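You operate a simulated robot arm through the tools that you are given. There is no shell and no other tool.

Carry out the task below with a simulated two-armed robot. There is one attempt and no reset: what you move stays moved.

JOB
Rub the chalk off the small grey box on the turntable, turned to SIDE and bolted.
Fine: seat it, then turn, then push the teal bolt on, then rub; use the brown pad and put it back; the other box stays as it is. Set down upright: brown pad. What is to be rubbed or washed off counts as gone when no trace of it is left.

Only the result counts: the job must be done as asked and must still hold three seconds after the hand-in. Knocking over, shifting, dropping, spilling or breaking anything else fails it.

ROBOT AND FRAMES
Two 7-joint arms with four-finger grippers on one trunk that stands fixed in place. Base frame: the origin is at the foot of the trunk, x ahead of it, y to its left, z up; the work surface is at about z = 760. Units: mm, rad, N and s.
The left shoulder is at [40, 181, 1130], the right one opposite. With the tool pointing down near the work surface each hand reaches from about 300 to 840 mm from the base axis, measured 20 degrees to its own side. Payload 3.67 kg a hand.
The TCP of each hand is the grasp point between the finger pads, 28 mm short of the fingertips. In the tool frame z runs along the fingers and y along their closing line. The gripper opens to 112 mm; its body begins 73 mm behind the TCP.
Orientation is told as [roll, pitch, yaw] about the base's x, y, z axes, in that order, counted from this pose: with the fingers straight down and closing along the base's y, the tool's x points along the base's -x, its y along +y and its z along -z.

CONTROLS
- The arms move only by the tool drive_tool. It takes "left_deltas", "right_deltas" or both (then of equal length, played together; a hand with none holds still); each is a list of rows, each an object of numbers (a shift or turn left out is 0, a gripper value left out holds the last): "rx", "ry", "rz": the turn, a rotation vector about the base's x, y, z in rad; "tx", "ty", "tz": the shift along the base's x, y, z in mm; "fingers": the closure, from 0 (fully open) to 1 (shut). In form: [{"rx": .., "ry": .., "rz": .., "tx": .., "ty": .., "tz": .., "fingers": ..}, ...]. A call has 1 to 20 rows; each row shifts and turns the commanded pose from where the row before left it. Each row takes 0.2 s and may step no farther than 50 mm and 0.15 rad from the row before; otherwise, or with a gripper value out of range, the whole call is refused. Where a pose cannot be reached the arm comes as near as it can. A force on the tool above 40 N (or 10 N above the force at the start of the call, whichever is more), or a blocked arm, ends the call early, and 0.2 s more pass. Each finger travels about 72.4 mm/s and halts on what it meets, pressing with about 23 N; the grip force reading is that of the motor and also rises with nothing between the fingers. The clock runs only during rows and for 0.2 s after the last one: add rows that do not move to give the fingers time. The reply holds the time, the measured pose of the TCP, the force on the tool along the base axes, the opening and the grip force, in the units named above and with some noise, with the torque about the TCP (base axes, N m) and any sound that the robot's microphone picked up, and new pictures: "show" is both (left out), scene, wrist or none (wrist: the cameras of the hands that moved).
- Cameras (640 x 400 px; columns grow to the right, rows downward): "scene" is now at [103.6, -29.6, 1358.6]; the picture's right is [-0.33, -0.94, 0.00], its down [-0.54, 0.19, -0.82] and it looks along [0.77, -0.27, -0.58] (base axes); focal length 311 px, centre (320, 200). "left" rides on the left gripper at [60, 18, -104] in its tool frame; the picture's right is [-0.29, 0.96, 0.00], its down [-0.80, -0.24, -0.55] and it looks along [-0.53, -0.16, 0.83] (tool axes); focal length 234 px, centre (320, 200). "right" rides on the right gripper at [60, -18, -104] in its tool frame; the picture's right is [0.29, 0.96, 0.00], its down [-0.80, 0.24, -0.55] and it looks along [-0.53, 0.16, 0.83] (tool axes); focal length 234 px, centre (320, 200).
- slide_trunk(by): moves the trunk up (or, below 0, down) by that many mm; the arms and the scene camera ride with it, the base frame stays. It gives what a move gives, with no picture.
- aim_head(pan, tilt): turns the head with the scene camera to pan (to the left, within 1.501 rad either way) and tilt (down, from -0.506 to 1.204), counted from straight ahead of the robot. It gives what a move gives, and a new picture of the scene camera.
- pixel_to_xyz(camera, pixels): there is no depth. For up to 12 entries [column, row, z] of the newest picture of that camera ("zoom" is the newest enlarged one), the place [x, y] in the base frame at which the ray of that pixel passes the height z, good to about 3 mm. The clock stands still meanwhile.
- zoom(camera, box): a new picture of the part [left, top, right, bottom] of that camera's present view, enlarged. The clock stands still meanwhile.
- close_job(): hands the job in; it is judged then, once.

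Unless the task says otherwise, let go and move clear before handing in.

The tools are called after ">>>" by a JSON object that holds its "name" and its "arguments". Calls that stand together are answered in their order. drive_tool: Moves the arms, as the interface text tells. Its arguments: {"type":"object","properties":{"left_deltas":{"type":"array","items":{"type":"object","properties":{"rx":{"type":"number"},"ry":{"type":"number"},"rz":{"type":"number"},"tx":{"type":"number"},"ty":{"type":"number"},"tz":{"type":"number"},"fingers":{"type":"number"}}}},"right_deltas":{"type":"array","items":{"type":"object","properties":{"rx":{"type":"number"},"ry":{"type":"number"},"rz":{"type":"number"},"tx":{"type":"number"},"ty":{"type":"number"},"tz":{"type":"number"},"fingers":{"type":"number"}}}},"show":{"type":"string","enum":["both","scene","wrist","none"]}},"required":[]} The other tools are called the same way: slide_trunk (by) moves the trunk up or down; aim_head (pan, tilt) turns the head that bears the scene camera; pixel_to_xyz (camera, pixels) gives the place at which the rays of pixels pass given heights; zoom (camera, box) takes an enlarged picture of a part of a camera's view; close_job () hands the job in.

At the start:

```text
clock: 0.0
left_tool_pos: [427.9, 7.7, 1119.7]
left_tcp_rot: [0.001, 0.0, 0.001]
left_ft_force: [0.5, -0.3, -0.9]
left_ft_torque: [0.03, 0.01, 0.01]
left_finger_gap: 112.3
left_gripper_force: 0.2
right_tool_pos: [467.1, -522.6, 1078.8]
right_tcp_rot: [0.0, -0.001, 0.0]
right_ft_force: [0.1, -0.3, 0.4]
right_ft_torque: [0.01, -0.01, -0.01]
right_finger_gap: 112.0
right_gripper_force: 0.0
trunk travel left (down, up): [-250.0, 264.0]
head pan, tilt (commanded): [-0.339, 0.614]
```

scene: 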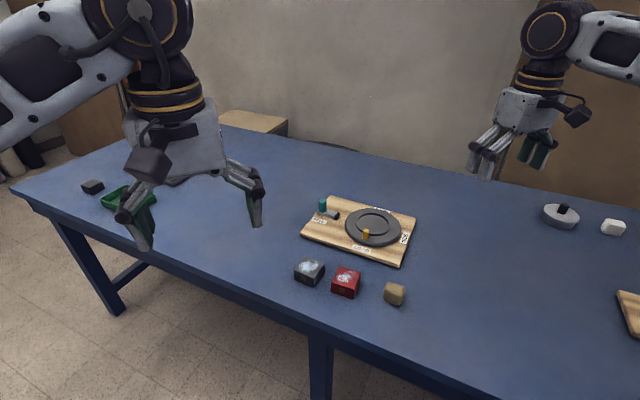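
right: 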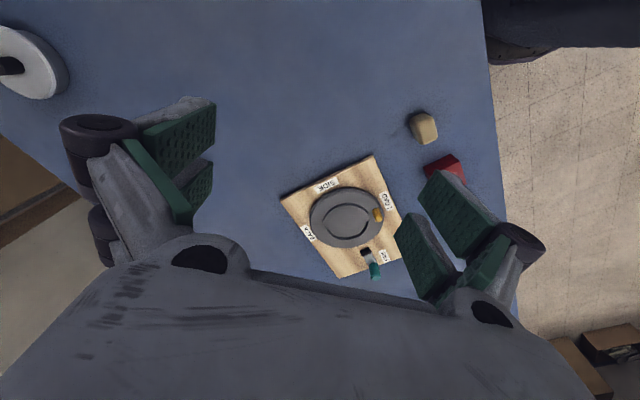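
left: 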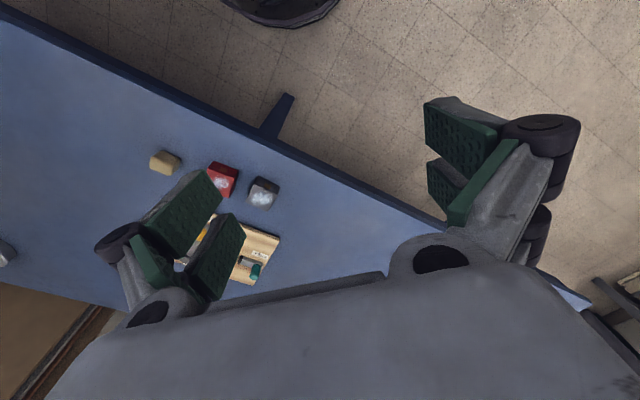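

The scene shows a wooden board with a turntable around (372,228), a grey box at (309,272), a red box at (345,282) and a tan pad at (394,294). I'll zoom in on these before moving anything.

>>> {"name": "zoom", "arguments": {"camera": "scene", "box": [280, 180, 440, 310]}}

>>> {"name": "zoom", "arguments": {"camera": "right", "box": [260, 90, 500, 290]}}

>>> {"name": "zoom", "arguments": {"camera": "left", "box": [130, 130, 310, 300]}}

>>> {"name": "zoom", "arguments": {"camera": "scene", "box": [60, 150, 220, 250]}}

```text
3.08 times, centred on (360, 245) of scene
```

zoom: 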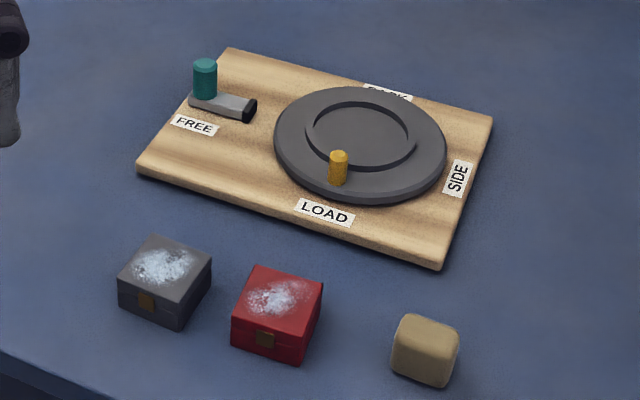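

```text
2.00 times, centred on (380, 190) of right
```

zoom: 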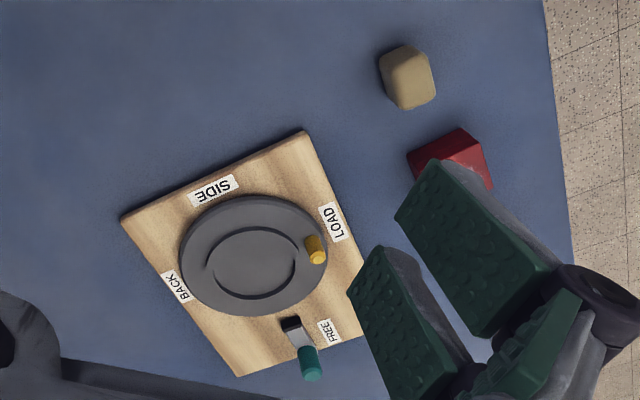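

```text
2.35 times, centred on (220, 215) of left
```

zoom: 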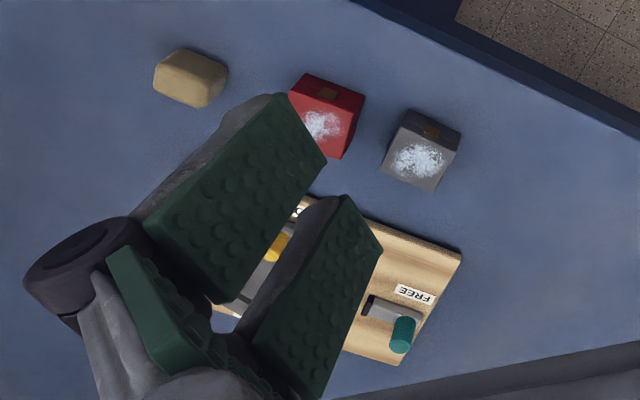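

```text
4.00 times, centred on (140, 200) of scene
```

zoom: 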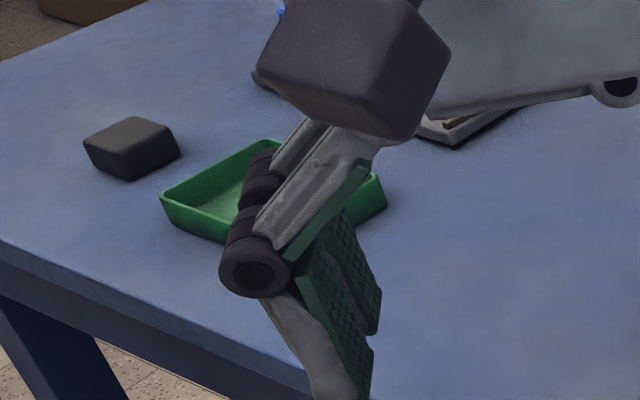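

The board has labels LOAD, SIDE, BACK and FREE; the orange peg sits at LOAD and the teal bolt at FREE. Several pad-like items are visible (dark at (92,186), tan at (394,294), white at (613,227)), so I'll look around with the head to identify the brown one.

>>> {"name": "aim_head", "arguments": {"pan": -0.9, "tilt": 0.7}}

>>> {"name": "aim_head", "arguments": {"pan": 0.3, "tilt": 0.7}}

>>> {"name": "aim_head", "arguments": {"pan": -0.3, "tilt": 0.9}}

```text
clock: 1.0
left_tool_pos: [428.3, 7.4, 1120.8]
left_tcp_rot: [0.001, 0.001, -0.001]
left_ft_force: [-0.4, -0.4, 0.1]
left_ft_torque: [-0.02, -0.03, -0.01]
left_finger_gap: 111.8
left_gripper_force: 0.0
right_tool_pos: [467.8, -523.3, 1077.7]
right_tcp_rot: [0.001, 0.0, 0.001]
right_ft_force: [0.6, 0.6, -0.3]
right_ft_torque: [0.01, 0.03, -0.01]
right_finger_gap: 112.1
right_gripper_force: 0.0
trunk travel left (down, up): [-250.0, 264.0]
head pan, tilt (commanded): [-0.901, 0.7]
```

scene: 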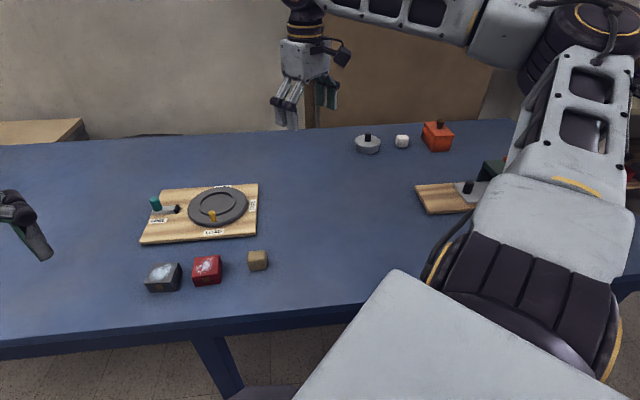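

```text
clock: 2.4
left_tool_pos: [428.6, 7.9, 1120.2]
left_tcp_rot: [0.001, 0.0, 0.0]
left_ft_force: [0.4, 0.1, 0.3]
left_ft_torque: [0.0, 0.0, 0.01]
left_finger_gap: 112.0
left_gripper_force: 0.1
right_tool_pos: [468.5, -523.3, 1077.4]
right_tcp_rot: [-0.001, -0.001, 0.0]
right_ft_force: [-0.7, 0.4, 0.5]
right_ft_torque: [-0.01, 0.03, -0.01]
right_finger_gap: 111.9
right_gripper_force: 0.0
trunk travel left (down, up): [-250.0, 264.0]
head pan, tilt (commanded): [0.3, 0.7]
```

scene: 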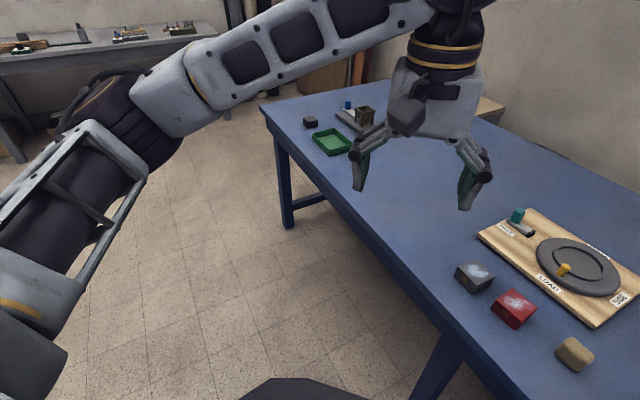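

```text
clock: 3.4
left_tool_pos: [428.2, 7.8, 1120.0]
left_tcp_rot: [0.002, 0.001, 0.001]
left_ft_force: [0.8, 0.5, 0.3]
left_ft_torque: [-0.02, 0.0, -0.01]
left_finger_gap: 111.8
left_gripper_force: 0.1
right_tool_pos: [468.3, -523.3, 1077.8]
right_tcp_rot: [0.0, 0.0, 0.001]
right_ft_force: [0.5, 0.8, 0.4]
right_ft_torque: [-0.01, -0.04, -0.01]
right_finger_gap: 111.9
right_gripper_force: 0.1
trunk travel left (down, up): [-250.0, 264.0]
head pan, tilt (commanded): [-0.3, 0.901]
```

scene: 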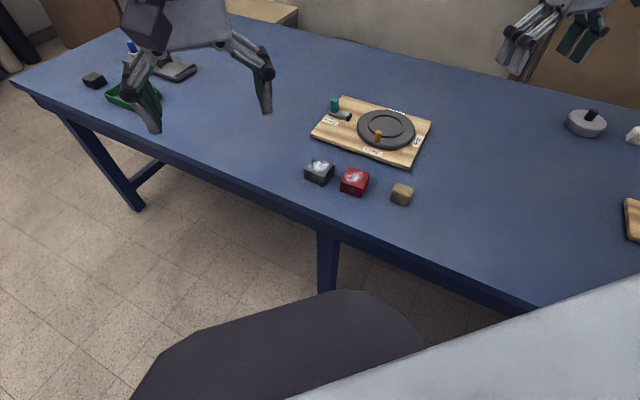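

The tan block beside the boxes is the only brown pad; the others are dark grey and white. I'll aim the head at the work area and measure positions.

>>> {"name": "aim_head", "arguments": {"pan": -0.4, "tilt": 0.75}}

>>> {"name": "zoom", "arguments": {"camera": "scene", "box": [270, 130, 450, 250]}}

```text
clock: 4.1
left_tool_pos: [428.9, 7.7, 1120.2]
left_tcp_rot: [0.003, -0.002, 0.0]
left_ft_force: [-1.0, 0.3, -0.3]
left_ft_torque: [0.02, -0.03, -0.01]
left_finger_gap: 112.2
left_gripper_force: 0.0
right_tool_pos: [467.3, -522.5, 1078.8]
right_tcp_rot: [0.0, 0.001, -0.001]
right_ft_force: [0.3, -0.4, -0.2]
right_ft_torque: [-0.02, -0.01, 0.04]
right_finger_gap: 112.0
right_gripper_force: 0.1
trunk travel left (down, up): [-250.0, 264.0]
head pan, tilt (commanded): [-0.4, 0.75]
```

scene: 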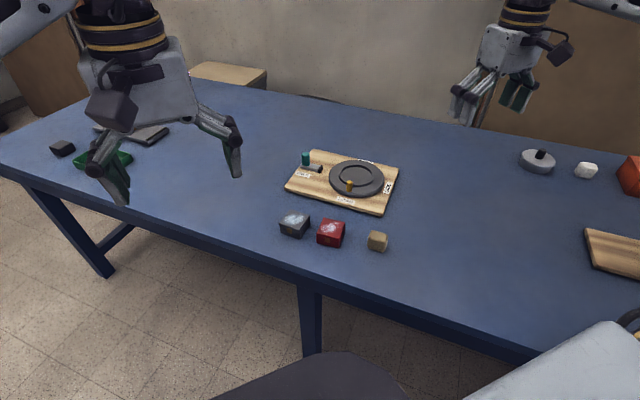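

```text
3.33 times, centred on (360, 190) of scene
```

zoom: 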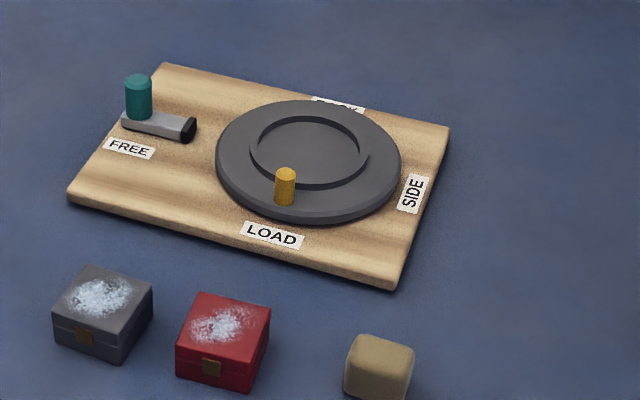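

The recess in the turntable is round, just inside the orange peg, and the grey box has its clasp on the near face. I'll convert key pixels of the zoomed picture to positions.

>>> {"name": "pixel_to_xyz", "arguments": {"camera": "zoom", "pixels": [[56, 345, 760], [119, 364, 760], [152, 320, 760], [70, 205, 760], [395, 290, 760], [449, 127, 780], [165, 63, 780], [68, 195, 780], [397, 280, 780], [347, 398, 760], [404, 405, 760]]}}

>>> {"name": "pixel_to_xyz", "arguments": {"camera": "zoom", "pixels": [[216, 150, 790], [400, 165, 790], [308, 100, 790], [308, 215, 790], [251, 150, 790], [368, 158, 790], [309, 116, 790], [309, 188, 790], [285, 200, 790], [138, 115, 790], [138, 80, 820], [188, 130, 785]]}}

>>> {"name": "pixel_to_xyz", "arguments": {"camera": "zoom", "pixels": [[52, 313, 795], [118, 332, 795], [152, 286, 795], [91, 264, 795], [176, 345, 795], [251, 360, 795], [270, 307, 795], [201, 292, 795]]}}

```text
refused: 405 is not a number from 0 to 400
```

```text
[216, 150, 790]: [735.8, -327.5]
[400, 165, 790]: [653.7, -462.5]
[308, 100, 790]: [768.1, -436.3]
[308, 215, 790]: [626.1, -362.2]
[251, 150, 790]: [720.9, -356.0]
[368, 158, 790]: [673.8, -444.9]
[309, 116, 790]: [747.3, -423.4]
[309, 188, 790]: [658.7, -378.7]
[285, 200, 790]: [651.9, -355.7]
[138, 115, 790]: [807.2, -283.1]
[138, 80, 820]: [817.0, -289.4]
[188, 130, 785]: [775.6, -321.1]
```

```text
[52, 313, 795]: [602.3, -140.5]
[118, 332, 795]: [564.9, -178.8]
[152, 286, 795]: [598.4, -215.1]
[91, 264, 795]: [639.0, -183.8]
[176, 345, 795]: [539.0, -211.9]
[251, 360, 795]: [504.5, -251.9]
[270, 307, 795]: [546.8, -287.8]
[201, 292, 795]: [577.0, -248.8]
```

Now the table-level points, to work out the heights of the box and board.

>>> {"name": "pixel_to_xyz", "arguments": {"camera": "zoom", "pixels": [[56, 345, 760], [119, 364, 760], [152, 320, 760], [70, 205, 760], [395, 290, 760], [449, 127, 780], [165, 63, 780], [68, 195, 780], [397, 280, 780], [347, 398, 760], [119, 364, 770]]}}

>>> {"name": "pixel_to_xyz", "arguments": {"camera": "zoom", "pixels": [[118, 332, 780], [118, 332, 785], [118, 332, 790], [118, 332, 800], [251, 360, 785], [251, 391, 760], [177, 376, 760], [268, 343, 760]]}}

```text
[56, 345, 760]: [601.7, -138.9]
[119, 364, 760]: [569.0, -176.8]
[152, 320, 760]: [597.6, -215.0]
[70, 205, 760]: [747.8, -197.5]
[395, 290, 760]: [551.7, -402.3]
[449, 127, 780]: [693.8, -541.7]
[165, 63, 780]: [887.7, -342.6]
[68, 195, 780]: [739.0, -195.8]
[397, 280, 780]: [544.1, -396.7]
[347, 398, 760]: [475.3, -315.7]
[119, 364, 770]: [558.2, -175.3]
```

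```text
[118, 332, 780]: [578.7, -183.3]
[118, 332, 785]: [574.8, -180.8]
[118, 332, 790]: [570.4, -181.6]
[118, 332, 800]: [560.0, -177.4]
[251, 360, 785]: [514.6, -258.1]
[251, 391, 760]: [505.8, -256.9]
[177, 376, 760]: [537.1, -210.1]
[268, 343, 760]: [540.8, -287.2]
```

Box top corners lie near (602,-140), (565,-179), (598,-215), (639,-184), so the grey box is about 50 mm square, 33 mm high, centred near (601,-180) and turned about 45°. I'll bring the right hand above it, turned -45° so the fingers close away from the clasp face, and move the left hand aside.

>>> {"name": "drive_tool", "arguments": {"right_deltas": [{"tx": 14, "ty": 41, "rz": -0.098}, {"tx": 14, "ty": 41, "rz": -0.098}, {"tx": 14, "ty": 41, "rz": -0.098}, {"tx": 14, "ty": 41, "rz": -0.098}, {"tx": 14, "ty": 41, "rz": -0.098}, {"tx": 14, "ty": 41, "rz": -0.098}, {"tx": 14, "ty": 41, "rz": -0.098}, {"tx": 14, "ty": 41, "rz": -0.099}, {"tz": -40}, {"tz": -40}], "left_deltas": [{"tx": -10, "ty": 30}, {"tx": -10, "ty": 30}, {"tx": -10, "ty": 30}, {"tx": -10, "ty": 30}, {"tx": -10, "ty": 30}, {"tx": -10, "ty": 30}, {"tx": -10, "ty": 30}, {"tx": 0, "ty": 0}, {"tx": 0, "ty": 0}, {"tx": 0, "ty": 0}], "show": "both"}}

```text
clock: 6.3
left_tool_pos: [358.9, 218.6, 1120.5]
left_tcp_rot: [-0.001, 0.0, 0.0]
left_ft_force: [0.5, -0.3, -0.8]
left_ft_torque: [-0.02, -0.01, -0.02]
left_finger_gap: 111.8
left_gripper_force: 0.1
right_tool_pos: [577.3, -198.1, 999.0]
right_tcp_rot: [0.001, 0.001, -0.786]
right_ft_force: [-0.4, -0.1, 0.7]
right_ft_torque: [0.02, 0.02, 0.02]
right_finger_gap: 112.1
right_gripper_force: 0.1
trunk travel left (down, up): [-250.0, 264.0]
head pan, tilt (commanded): [-0.4, 0.75]
```

scene: 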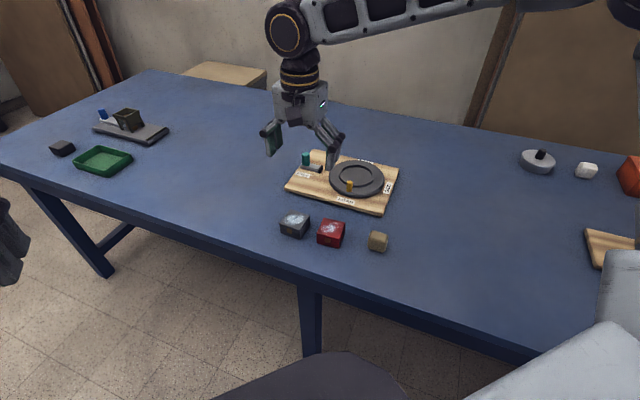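
right: 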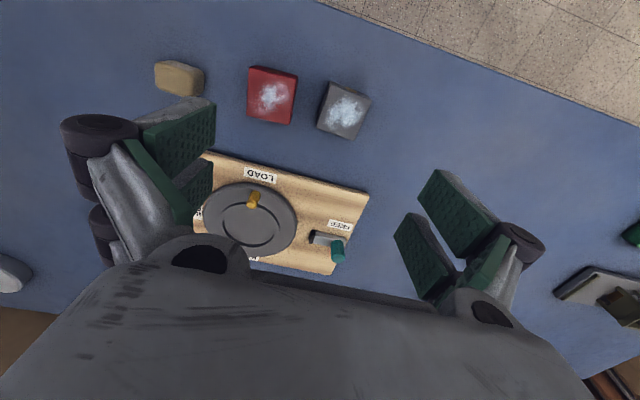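
left: 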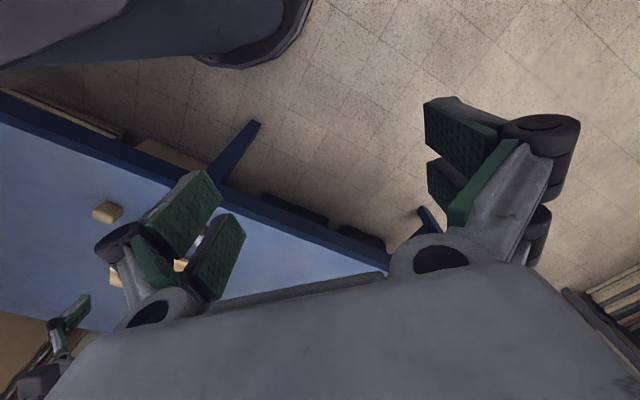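

The right wrist camera now sees the grey box at (345,110), the red box at (271,95), the pad at (180,78) and the turntable at (250,220). I'll zoom there to measure more precisely.

>>> {"name": "zoom", "arguments": {"camera": "right", "box": [230, 50, 390, 150]}}

>>> {"name": "pixel_to_xyz", "arguments": {"camera": "right", "pixels": [[345, 110, 793], [271, 95, 793], [180, 78, 780]]}}

```text
4.00 times, centred on (310, 100) of right
```

zoom: 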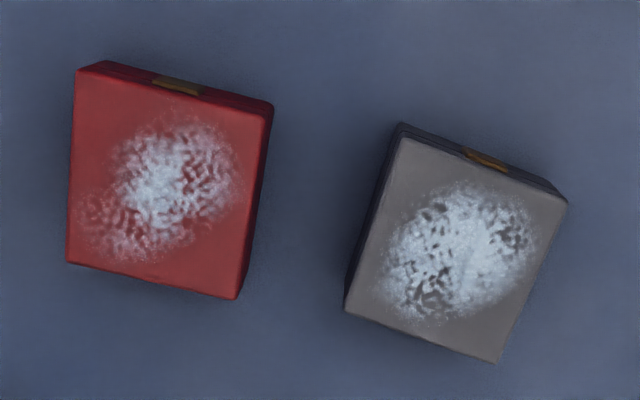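

```text
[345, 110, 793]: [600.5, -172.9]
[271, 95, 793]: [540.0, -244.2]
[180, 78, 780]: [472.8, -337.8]
```

>>> {"name": "pixel_to_xyz", "arguments": {"camera": "zoom", "pixels": [[405, 138, 793], [568, 203, 793], [497, 363, 793], [344, 308, 793], [400, 122, 760], [75, 70, 793], [268, 115, 793], [237, 299, 793], [66, 262, 793]]}}

>>> {"name": "zoom", "arguments": {"camera": "right", "box": [190, 150, 350, 270]}}

```text
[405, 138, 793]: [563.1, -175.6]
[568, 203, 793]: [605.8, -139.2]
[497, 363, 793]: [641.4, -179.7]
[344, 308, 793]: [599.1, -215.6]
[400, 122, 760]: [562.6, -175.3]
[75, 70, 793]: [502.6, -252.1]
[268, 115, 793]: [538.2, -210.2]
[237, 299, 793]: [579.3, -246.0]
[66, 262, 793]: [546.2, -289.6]
```

```text
3.33 times, centred on (270, 210) of right
```

zoom: 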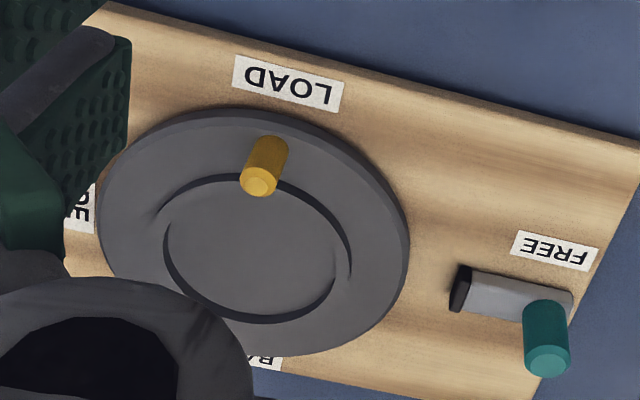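

The box is about 55 mm square, centred near (602,-178) with yaw about 41°; the turntable seat looks like a raised ring only slightly larger than the box diagonal. I'll shift the hand for an unobstructed view of the turntable.

>>> {"name": "drive_tool", "arguments": {"right_deltas": [{"tx": -25, "ty": -25}, {"tx": -25, "ty": -25}, {"tx": -22, "ty": -22}], "show": "wrist"}}

>>> {"name": "zoom", "arguments": {"camera": "right", "box": [230, 130, 430, 270]}}

```text
clock: 7.1
left_tool_pos: [357.2, 218.0, 1120.9]
left_tcp_rot: [0.002, -0.002, 0.0]
left_ft_force: [-0.1, -0.4, 0.7]
left_ft_torque: [0.01, -0.02, 0.04]
left_finger_gap: 111.7
left_gripper_force: 0.0
right_tool_pos: [508.0, -268.4, 1002.1]
right_tcp_rot: [0.001, 0.001, -0.783]
right_ft_force: [-0.7, 0.0, 0.1]
right_ft_torque: [-0.01, -0.02, 0.03]
right_finger_gap: 111.9
right_gripper_force: 0.0
trunk travel left (down, up): [-250.0, 264.0]
head pan, tilt (commanded): [-0.4, 0.75]
```

right: 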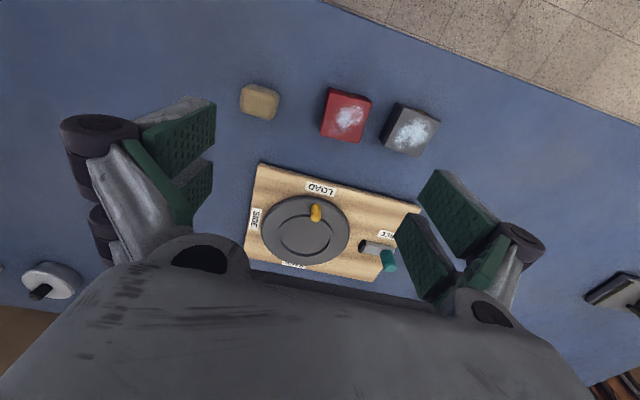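

```text
2.86 times, centred on (330, 200) of right
```

zoom: 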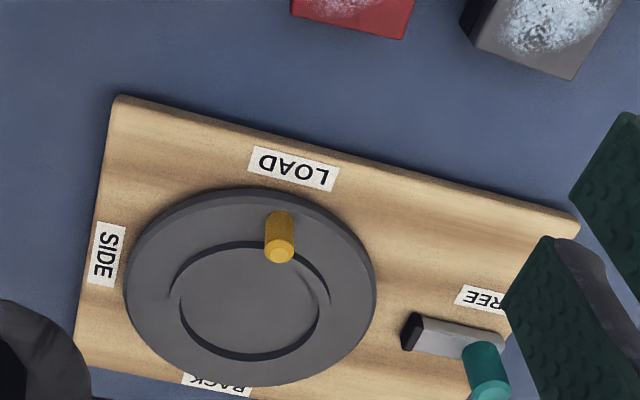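

The seat is a shallow ring at about (303,232) in the wrist picture. I'll zoom tighter to measure it.

>>> {"name": "zoom", "arguments": {"camera": "right", "box": [255, 180, 355, 275]}}

```text
4.21 times, centred on (305, 228) of right
```

zoom: 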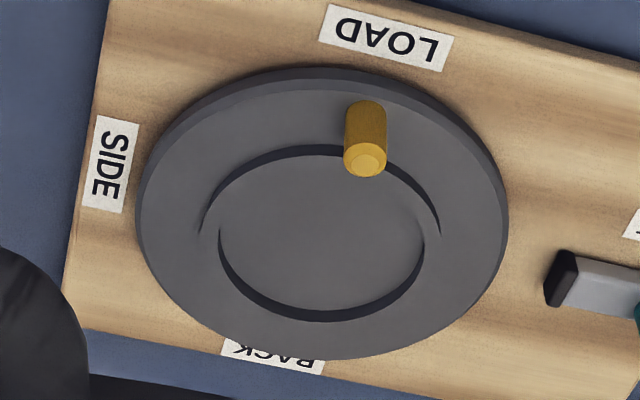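

I'll triangulate heights by intersecting rays from the wrist and scene cameras.

>>> {"name": "pixel_to_xyz", "arguments": {"camera": "zoom", "pixels": [[365, 160, 800], [365, 160, 830], [136, 213, 790], [507, 213, 790], [320, 80, 790], [320, 358, 790], [218, 240, 795], [425, 240, 795], [203, 232, 795], [440, 232, 795], [320, 146, 795], [322, 321, 795]]}}

>>> {"name": "pixel_to_xyz", "arguments": {"camera": "zoom", "pixels": [[320, 156, 790], [322, 310, 790], [136, 213, 785], [507, 213, 785], [320, 66, 780], [109, 0, 780], [64, 290, 780], [82, 330, 780], [425, 60, 780], [110, 160, 780]]}}

>>> {"name": "pixel_to_xyz", "arguments": {"camera": "scene", "pixels": [[349.5, 181.6, 800], [349.5, 181.6, 830], [328.8, 175, 790], [384, 179.5, 790], [356.4, 160, 790], [356.4, 194.5, 790]]}}

```text
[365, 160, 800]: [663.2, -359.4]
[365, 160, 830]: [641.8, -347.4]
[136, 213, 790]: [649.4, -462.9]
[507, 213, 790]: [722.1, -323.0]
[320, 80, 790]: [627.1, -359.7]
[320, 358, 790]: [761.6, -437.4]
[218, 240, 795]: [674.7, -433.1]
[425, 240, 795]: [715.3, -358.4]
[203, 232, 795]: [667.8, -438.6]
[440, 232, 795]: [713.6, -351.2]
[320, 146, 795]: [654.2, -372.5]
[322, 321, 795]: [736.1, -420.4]
```

```text
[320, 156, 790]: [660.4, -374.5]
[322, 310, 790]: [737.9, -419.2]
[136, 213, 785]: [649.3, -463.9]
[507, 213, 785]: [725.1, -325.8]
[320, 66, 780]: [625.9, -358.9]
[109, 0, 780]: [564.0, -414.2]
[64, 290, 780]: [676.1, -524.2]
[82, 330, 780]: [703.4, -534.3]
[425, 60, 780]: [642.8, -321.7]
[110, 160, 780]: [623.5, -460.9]
```

```text
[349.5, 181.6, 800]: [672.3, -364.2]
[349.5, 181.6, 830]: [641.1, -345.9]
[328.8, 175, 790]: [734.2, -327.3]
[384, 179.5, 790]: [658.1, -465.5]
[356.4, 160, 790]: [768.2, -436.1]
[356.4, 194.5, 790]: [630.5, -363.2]
```

Rays for the peg top meet at z≈829, near (642,-347). I'll take a tight scene zoom to pin down the disc height and centre.

>>> {"name": "zoom", "arguments": {"camera": "scene", "box": [324, 154, 404, 204]}}

```text
8.00 times, centred on (364, 179) of scene
```

zoom: 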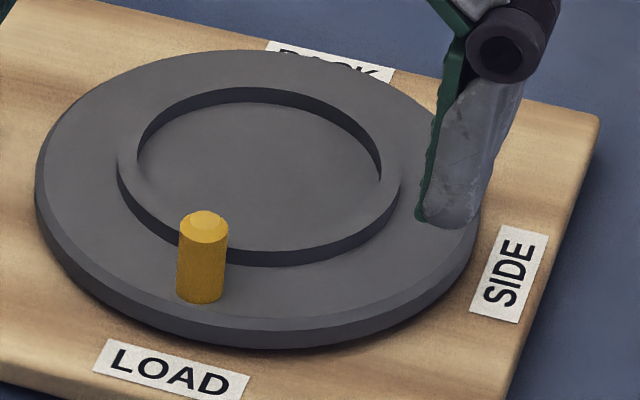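

The picture confirms a raised ring; the peg base is at (201,292) and its top at (204,220). I'll query heights along these.

>>> {"name": "pixel_to_xyz", "arguments": {"camera": "zoom", "pixels": [[201, 294, 785], [201, 294, 790], [201, 294, 795], [201, 294, 800], [204, 220, 825], [204, 220, 830], [204, 220, 835], [36, 180, 795], [479, 225, 795], [250, 50, 795], [250, 328, 795], [118, 170, 800]]}}

>>> {"name": "pixel_to_xyz", "arguments": {"camera": "zoom", "pixels": [[118, 163, 800], [400, 178, 800], [260, 87, 800], [260, 252, 800], [137, 158, 800], [381, 172, 800], [260, 102, 795], [260, 266, 795], [36, 200, 785], [272, 347, 780]]}}

```text
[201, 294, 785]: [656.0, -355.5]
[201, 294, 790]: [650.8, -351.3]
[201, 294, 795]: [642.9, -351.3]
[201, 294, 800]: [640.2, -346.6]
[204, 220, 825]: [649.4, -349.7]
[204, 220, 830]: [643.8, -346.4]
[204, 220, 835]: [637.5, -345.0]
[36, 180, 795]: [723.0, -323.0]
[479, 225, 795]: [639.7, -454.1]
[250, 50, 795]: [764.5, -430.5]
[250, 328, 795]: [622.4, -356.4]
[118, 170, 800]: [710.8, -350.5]
```

```text
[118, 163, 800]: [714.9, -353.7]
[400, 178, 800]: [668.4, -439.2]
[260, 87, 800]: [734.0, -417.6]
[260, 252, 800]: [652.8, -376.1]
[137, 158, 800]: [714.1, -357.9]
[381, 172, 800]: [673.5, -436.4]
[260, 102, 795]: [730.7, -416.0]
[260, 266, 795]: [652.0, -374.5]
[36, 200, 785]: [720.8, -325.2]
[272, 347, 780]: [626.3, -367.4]
```

Peg base and top agree at about (642,-348) with disc top near z≈797 and peg top ≈829. The ring is about 85 mm inside, 99 mm outside. I'll look at the gripper fingers' shape in the scene before planning the grasp.

>>> {"name": "aim_head", "arguments": {"pan": -0.45, "tilt": 0.6}}

>>> {"name": "zoom", "arguments": {"camera": "scene", "box": [280, 60, 480, 200]}}

```text
clock: 7.8
left_tool_pos: [359.3, 216.7, 1119.7]
left_tcp_rot: [0.001, -0.001, -0.001]
left_ft_force: [-0.2, -0.4, -0.2]
left_ft_torque: [-0.02, -0.02, -0.03]
left_finger_gap: 111.9
left_gripper_force: 0.1
right_tool_pos: [509.7, -267.4, 1001.0]
right_tcp_rot: [0.001, 0.001, -0.784]
right_ft_force: [1.3, 0.4, -0.4]
right_ft_torque: [0.0, 0.0, -0.01]
right_finger_gap: 112.1
right_gripper_force: 0.0
trunk travel left (down, up): [-250.0, 264.0]
head pan, tilt (commanded): [-0.45, 0.6]
```

scene: 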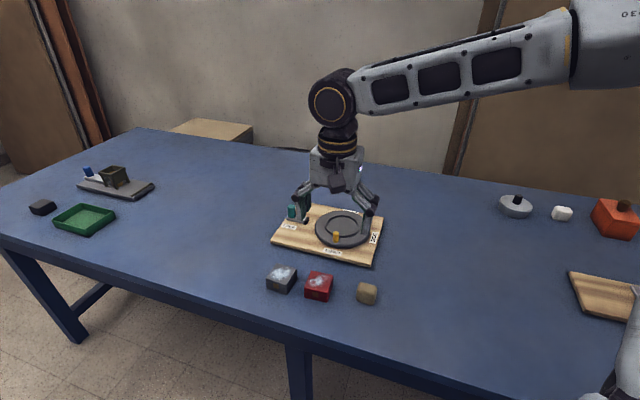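

```text
2.86 times, centred on (380, 130) of scene
```

zoom: 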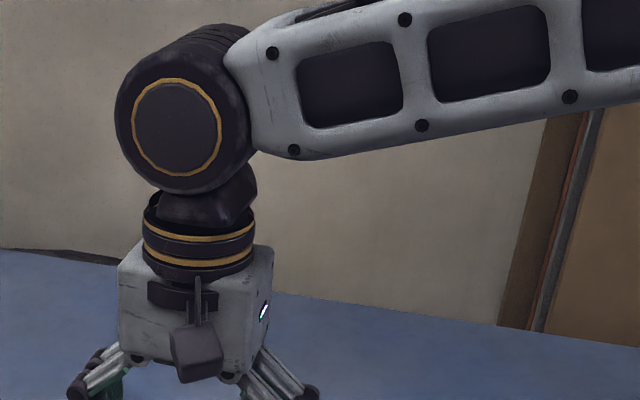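

The wrist picture geometry puts the TCP near pixel (320,190), so I can centre the box there. The red box leaves about 34 mm beside the grey one, so I'll pre-close the fingers to about 66 mm and move above the grey box.

>>> {"name": "drive_tool", "arguments": {"right_deltas": [{"tx": 31, "ty": 30, "rz": -0.024, "fingers": 0.41}, {"tx": 31, "ty": 30, "rz": -0.024}, {"tx": 31, "ty": 30, "rz": -0.024}, {"tz": -44}, {"tz": -44}, {"tz": -44}, {}], "show": "wrist"}}

>>> {"name": "zoom", "arguments": {"camera": "right", "box": [200, 60, 440, 210]}}

```text
clock: 9.4
left_tool_pos: [359.0, 218.6, 1119.2]
left_tcp_rot: [0.001, -0.002, 0.001]
left_ft_force: [-0.5, 0.1, -0.4]
left_ft_torque: [0.01, -0.06, -0.03]
left_finger_gap: 112.0
left_gripper_force: 0.0
right_tool_pos: [598.7, -176.2, 865.8]
right_tcp_rot: [-0.001, 0.0, -0.857]
right_ft_force: [0.2, -0.2, -0.2]
right_ft_torque: [0.0, -0.06, 0.02]
right_finger_gap: 65.8
right_gripper_force: 0.0
trunk travel left (down, up): [-250.0, 264.0]
head pan, tilt (commanded): [-0.45, 0.6]
```

right: 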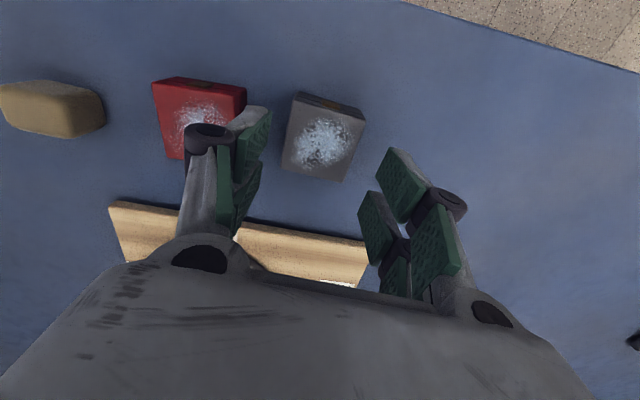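

```text
2.67 times, centred on (320, 135) of right
```

zoom: 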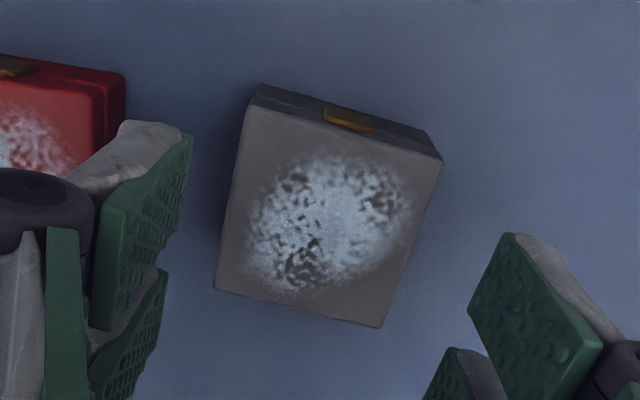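

The grey box's top centre is at about (321,142) in the wrist picture, which is right where a point under the TCP should appear. I'll check the corners for yaw.

>>> {"name": "pixel_to_xyz", "arguments": {"camera": "zoom", "pixels": [[250, 104, 793], [441, 160, 793], [380, 327, 793], [215, 290, 793], [250, 104, 793], [441, 160, 793], [380, 327, 793], [215, 290, 793], [258, 84, 760], [124, 75, 790]]}}

```text
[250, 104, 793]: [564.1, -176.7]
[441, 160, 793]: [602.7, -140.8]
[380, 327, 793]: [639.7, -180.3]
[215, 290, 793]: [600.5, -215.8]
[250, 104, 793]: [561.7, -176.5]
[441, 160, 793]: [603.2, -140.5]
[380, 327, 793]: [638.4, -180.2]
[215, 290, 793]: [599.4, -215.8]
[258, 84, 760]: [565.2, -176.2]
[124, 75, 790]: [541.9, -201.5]
```

The box yaw is about 42.4°, centre (601,-178). I'll correct by a couple of mm and +0.028 rad, then descend to z≈802 so the fingertips stay about 14 mm above the table.

>>> {"name": "drive_tool", "arguments": {"right_deltas": [{"tx": 2.5, "ty": -2, "rz": 0.028}, {"tz": -22}, {"tz": -22}, {"tz": -20}, {}], "show": "both"}}

>>> {"name": "zoom", "arguments": {"camera": "right", "box": [200, 100, 440, 250]}}

>>> {"name": "zoom", "arguments": {"camera": "scene", "box": [230, 190, 390, 310]}}

```text
clock: 10.6
left_tool_pos: [357.9, 218.9, 1119.5]
left_tcp_rot: [0.002, -0.003, -0.001]
left_ft_force: [0.1, 0.1, -0.2]
left_ft_torque: [-0.01, -0.01, -0.01]
left_finger_gap: 112.3
left_gripper_force: 0.0
right_tool_pos: [587.8, -191.5, 817.3]
right_tcp_rot: [0.008, -0.004, -0.829]
right_ft_force: [7.1, 1.1, 25.7]
right_ft_torque: [0.33, -0.56, -0.07]
right_finger_gap: 74.8
right_gripper_force: 7.0
right hand out of reach, approached as far as the arm can: row 2, 3, 4
trunk travel left (down, up): [-250.0, 264.0]
head pan, tilt (commanded): [-0.45, 0.6]
```

scene: 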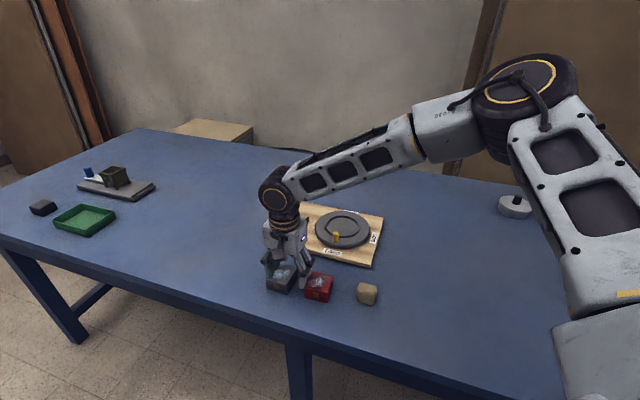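
right: 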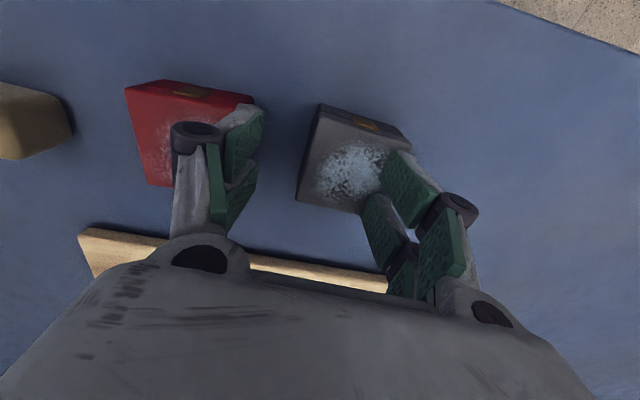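

```text
2.67 times, centred on (320, 175) of right
```

zoom: 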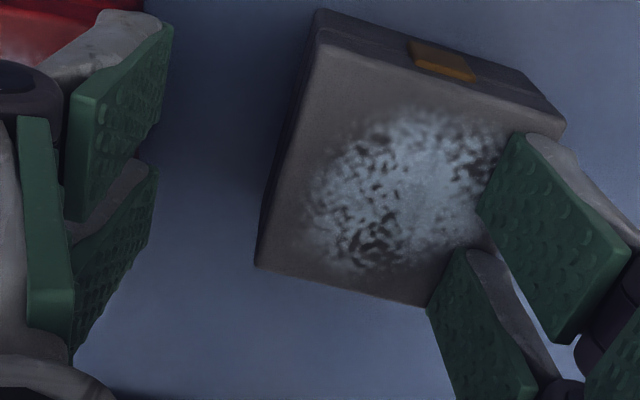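

```text
3.33 times, centred on (310, 250) of scene
```

zoom: 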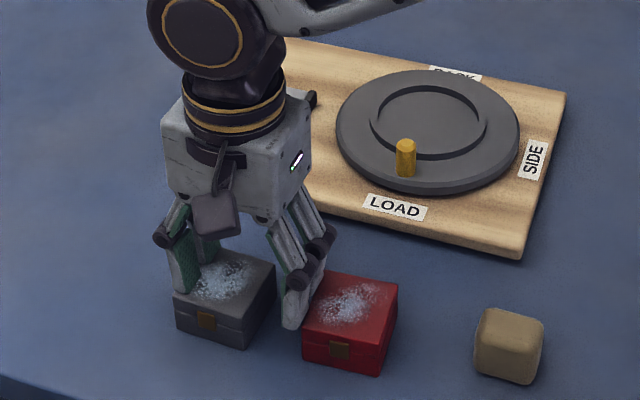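

The arm could not reach that pose: it stopped at (588,-192,817), with a fingertip resting on the grey box's top (25 N) and the other near the red box. I'll lift straight up at once and check both boxes.

>>> {"name": "drive_tool", "arguments": {"right_deltas": [{"tz": 40}, {"tz": 40}, {"tz": 20}], "show": "both"}}

>>> {"name": "zoom", "arguments": {"camera": "right", "box": [100, 50, 400, 200]}}

>>> {"name": "zoom", "arguments": {"camera": "scene", "box": [230, 190, 390, 310]}}

```text
clock: 11.4
left_tool_pos: [360.4, 217.4, 1121.3]
left_tcp_rot: [0.003, 0.0, -0.001]
left_ft_force: [0.1, 0.1, -0.2]
left_ft_torque: [0.01, 0.04, 0.01]
left_finger_gap: 112.1
left_gripper_force: 0.0
right_tool_pos: [586.1, -189.4, 912.1]
right_tcp_rot: [0.0, -0.001, -0.829]
right_ft_force: [-0.5, 0.8, -0.7]
right_ft_torque: [-0.01, -0.02, -0.02]
right_finger_gap: 66.4
right_gripper_force: 0.0
trunk travel left (down, up): [-250.0, 264.0]
head pan, tilt (commanded): [-0.45, 0.6]
```

scene: 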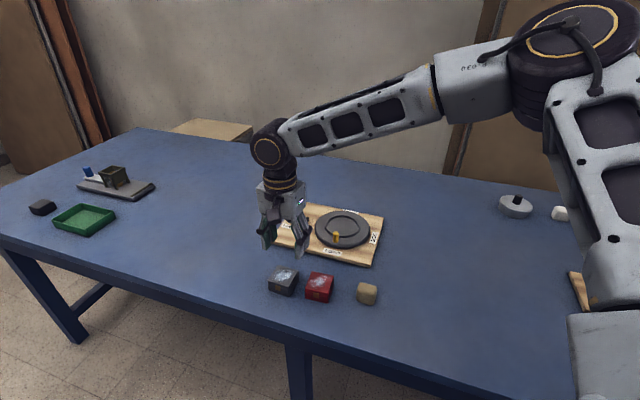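
right: 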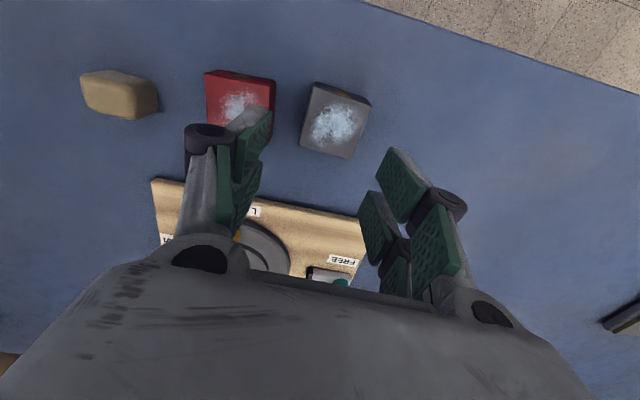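

```text
2.13 times, centred on (250, 125) of right
```

zoom: 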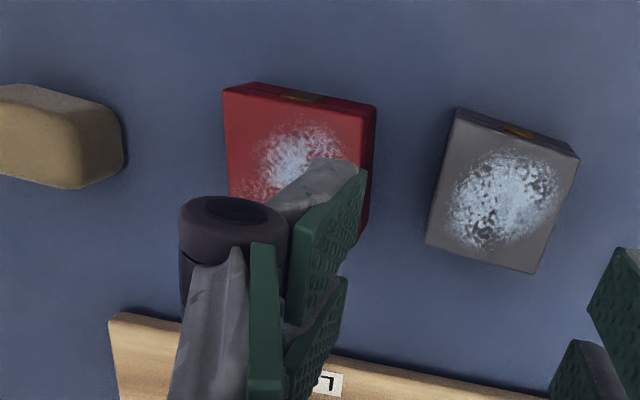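

```text
3.33 times, centred on (310, 250) of scene
```

zoom: 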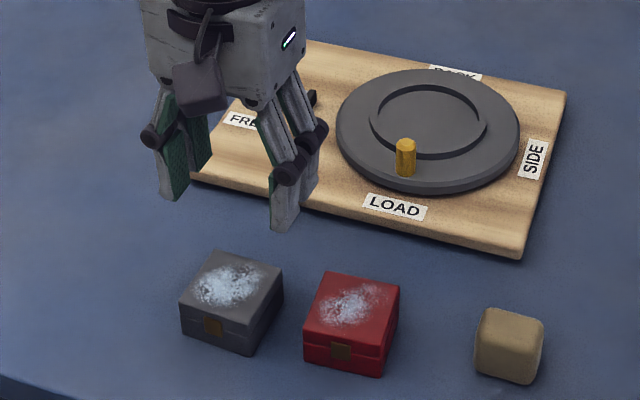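

Both boxes are clear now and look undisturbed; I'll confirm their positions by measuring corners.

>>> {"name": "pixel_to_xyz", "arguments": {"camera": "zoom", "pixels": [[181, 303, 793], [247, 324, 793], [283, 274, 793], [214, 251, 793], [304, 330, 793], [383, 345, 793], [399, 287, 793], [324, 272, 793]]}}

>>> {"name": "pixel_to_xyz", "arguments": {"camera": "right", "pixels": [[313.5, 87, 793], [370, 104, 793], [347, 159, 793], [300, 146, 793], [205, 73.5, 793], [273, 86, 793]]}}

```text
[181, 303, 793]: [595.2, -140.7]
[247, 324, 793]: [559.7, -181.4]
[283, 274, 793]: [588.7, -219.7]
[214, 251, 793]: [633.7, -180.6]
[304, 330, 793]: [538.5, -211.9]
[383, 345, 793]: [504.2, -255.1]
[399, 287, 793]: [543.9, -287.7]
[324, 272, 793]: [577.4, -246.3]
```

```text
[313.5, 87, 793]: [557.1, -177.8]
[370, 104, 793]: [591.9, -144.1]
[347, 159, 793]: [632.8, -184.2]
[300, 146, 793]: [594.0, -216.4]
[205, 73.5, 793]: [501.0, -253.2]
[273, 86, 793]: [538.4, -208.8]
```

The red box is unchanged at (541,-250), and the grey one moved only a few mm to about (594,-181). The limit seems to be one of relative height, so I'll raise the hand 100 mm and then lower the trunk 100 mm so that the arm reaches low poses more easily.

>>> {"name": "drive_tool", "arguments": {"right_deltas": [{"tz": 40}, {"tz": 40}, {"tz": 30}], "show": "none"}}

>>> {"name": "slide_trunk", "arguments": {"by": -110}}

>>> {"name": "aim_head", "arguments": {"pan": -0.43, "tilt": 0.6}}

>>> {"name": "zoom", "arguments": {"camera": "right", "box": [100, 50, 400, 250]}}

```text
clock: 12.2
left_tool_pos: [358.3, 218.0, 1121.3]
left_tcp_rot: [0.001, -0.002, 0.0]
left_ft_force: [0.4, 0.4, 0.0]
left_ft_torque: [0.01, -0.01, -0.03]
left_finger_gap: 112.2
left_gripper_force: 0.0
right_tool_pos: [588.0, -192.7, 1026.5]
right_tcp_rot: [-0.002, 0.002, -0.827]
right_ft_force: [0.0, 0.4, -0.4]
right_ft_torque: [0.01, 0.0, 0.02]
right_finger_gap: 66.1
right_gripper_force: 0.0
trunk travel left (down, up): [-250.0, 264.0]
head pan, tilt (commanded): [-0.45, 0.6]
```

```text
clock: 13.6
left_tool_pos: [358.5, 218.0, 1011.0]
left_tcp_rot: [0.002, 0.0, -0.001]
left_ft_force: [0.6, -0.7, 1.1]
left_ft_torque: [0.02, -0.01, 0.01]
left_finger_gap: 112.0
left_gripper_force: 0.0
right_tool_pos: [588.6, -193.3, 915.6]
right_tcp_rot: [0.0, 0.001, -0.83]
right_ft_force: [0.1, 0.4, -1.2]
right_ft_torque: [0.0, -0.04, 0.01]
right_finger_gap: 66.0
right_gripper_force: 0.1
trunk travel left (down, up): [-140.0, 374.0]
head pan, tilt (commanded): [-0.45, 0.6]
```

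```text
clock: 14.2
left_tool_pos: [359.6, 217.4, 1010.2]
left_tcp_rot: [0.001, 0.001, 0.001]
left_ft_force: [0.8, -0.7, 0.3]
left_ft_torque: [0.0, -0.03, 0.01]
left_finger_gap: 111.8
left_gripper_force: 0.1
right_tool_pos: [587.9, -192.8, 914.9]
right_tcp_rot: [0.002, 0.0, -0.828]
right_ft_force: [0.0, 0.3, 0.3]
right_ft_torque: [-0.04, -0.01, 0.02]
right_finger_gap: 65.9
right_gripper_force: 0.0
trunk travel left (down, up): [-140.0, 374.0]
head pan, tilt (commanded): [-0.429, 0.6]
```

scene: 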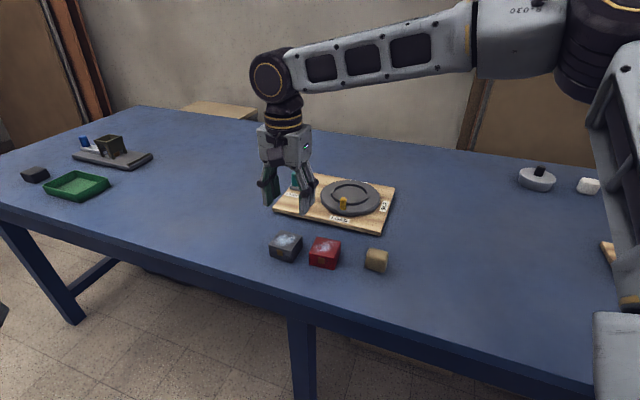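

```text
2.00 times, centred on (250, 150) of right
```

zoom: 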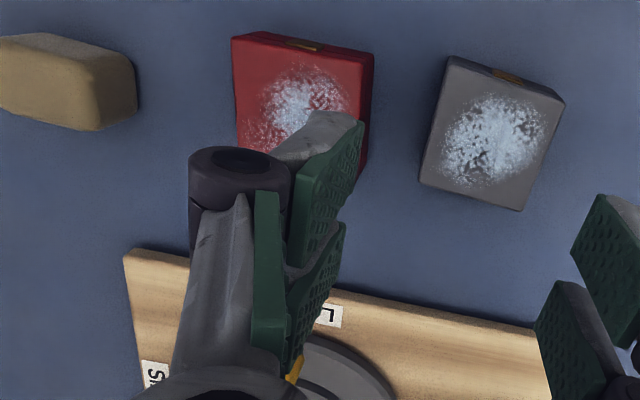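

Trunk lowered cleanly; the grey box sits at about (336,117) in the wrist picture. I'll centre over (594,-181) and come down to z≈865 to check again.

>>> {"name": "drive_tool", "arguments": {"right_deltas": [{"tx": 6.5, "ty": 12.3}, {"tz": -25}, {"tz": -25}, {}], "show": "wrist"}}

>>> {"name": "zoom", "arguments": {"camera": "right", "box": [200, 60, 440, 210]}}

```text
clock: 15.2
left_tool_pos: [359.5, 217.5, 1010.2]
left_tcp_rot: [0.001, -0.002, 0.001]
left_ft_force: [-0.2, 0.3, 0.6]
left_ft_torque: [0.02, -0.02, 0.03]
left_finger_gap: 111.7
left_gripper_force: 0.0
right_tool_pos: [595.3, -178.7, 865.1]
right_tcp_rot: [0.001, 0.0, -0.829]
right_ft_force: [0.4, 0.5, 0.0]
right_ft_torque: [-0.03, 0.0, 0.0]
right_finger_gap: 66.2
right_gripper_force: 0.0
trunk travel left (down, up): [-140.0, 374.0]
head pan, tilt (commanded): [-0.429, 0.6]
```

right: 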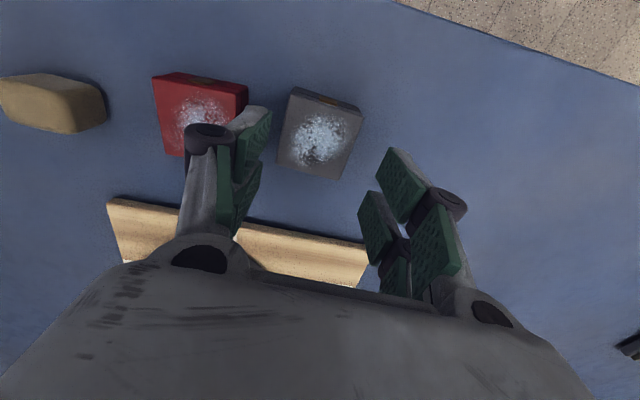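

```text
2.67 times, centred on (320, 135) of right
```

zoom: 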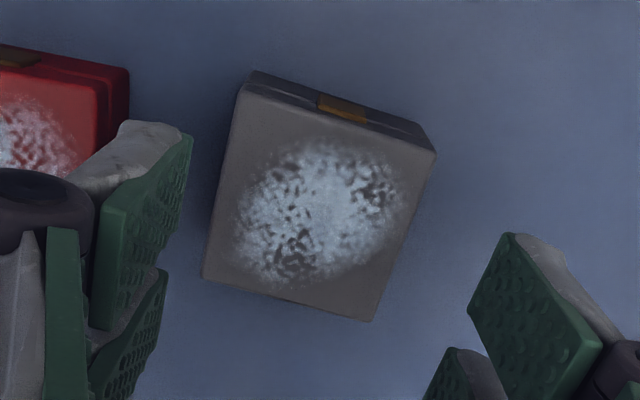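

>>> {"name": "pixel_to_xyz", "arguments": {"camera": "zoom", "pixels": [[243, 92, 793], [435, 152, 793], [370, 322, 793], [202, 278, 793], [243, 92, 793], [435, 152, 793], [370, 322, 793], [202, 278, 793], [129, 70, 790], [129, 70, 790]]}}

```text
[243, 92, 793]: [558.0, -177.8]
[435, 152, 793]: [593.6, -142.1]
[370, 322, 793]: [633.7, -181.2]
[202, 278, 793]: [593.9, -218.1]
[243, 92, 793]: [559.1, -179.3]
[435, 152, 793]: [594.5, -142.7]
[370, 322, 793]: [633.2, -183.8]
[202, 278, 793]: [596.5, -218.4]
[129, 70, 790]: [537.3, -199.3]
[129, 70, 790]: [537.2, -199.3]
```

Box centre is (595.3,-180.4), yaw about 44°. I'll correct by +0.026 rad and go down only to z≈835 first, to be sure the arm reaches it.

>>> {"name": "drive_tool", "arguments": {"right_deltas": [{"ty": -1.7, "rz": 0.026}, {"tz": -15}, {"tz": -15}, {}], "show": "none"}}

```text
clock: 16.2
left_tool_pos: [358.2, 217.3, 1010.3]
left_tcp_rot: [0.003, -0.003, -0.001]
left_ft_force: [0.2, -0.4, 0.0]
left_ft_torque: [0.0, 0.0, 0.0]
left_finger_gap: 111.8
left_gripper_force: 0.1
right_tool_pos: [595.7, -182.8, 835.7]
right_tcp_rot: [-0.002, 0.0, -0.803]
right_ft_force: [-0.2, 0.1, 0.2]
right_ft_torque: [-0.01, -0.02, -0.02]
right_finger_gap: 66.1
right_gripper_force: 0.0
trunk travel left (down, up): [-140.0, 374.0]
head pan, tilt (commanded): [-0.429, 0.6]
```

The pose at z=836 is reached with no force. I'll continue down to z≈801 in small steps and look.

>>> {"name": "drive_tool", "arguments": {"right_deltas": [{"ty": 1, "tz": -12}, {"tz": -12}, {"tz": -10}, {}], "show": "both"}}

>>> {"name": "zoom", "arguments": {"camera": "right", "box": [200, 100, 440, 250]}}

>>> {"name": "zoom", "arguments": {"camera": "scene", "box": [230, 170, 410, 290]}}

```text
clock: 17.2
left_tool_pos: [359.9, 218.6, 1011.2]
left_tcp_rot: [0.001, -0.001, 0.001]
left_ft_force: [0.5, -0.4, 0.3]
left_ft_torque: [0.01, -0.01, 0.02]
left_finger_gap: 111.7
left_gripper_force: 0.1
right_tool_pos: [594.8, -182.0, 799.5]
right_tcp_rot: [-0.001, 0.001, -0.803]
right_ft_force: [-0.8, -0.1, -0.6]
right_ft_torque: [0.0, 0.01, 0.02]
right_finger_gap: 66.1
right_gripper_force: 0.1
trunk travel left (down, up): [-140.0, 374.0]
head pan, tilt (commanded): [-0.429, 0.6]
```

scene: 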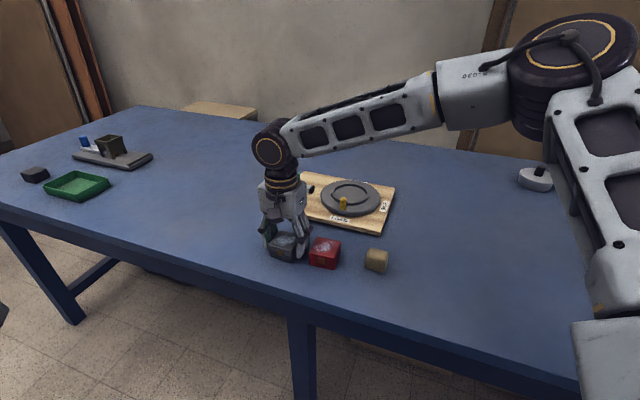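
right: 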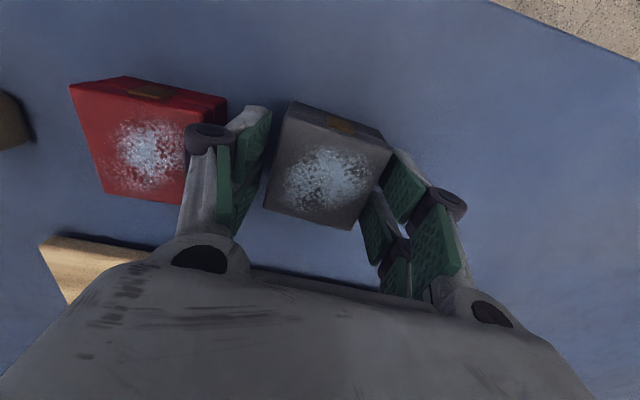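

```text
2.67 times, centred on (320, 175) of right
```

zoom: 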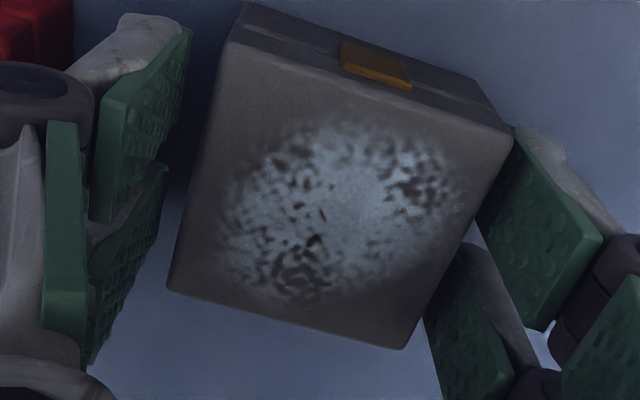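

```text
3.33 times, centred on (320, 230) of scene
```

zoom: 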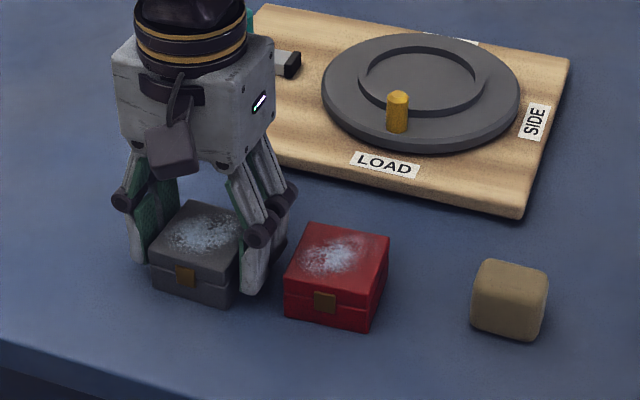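

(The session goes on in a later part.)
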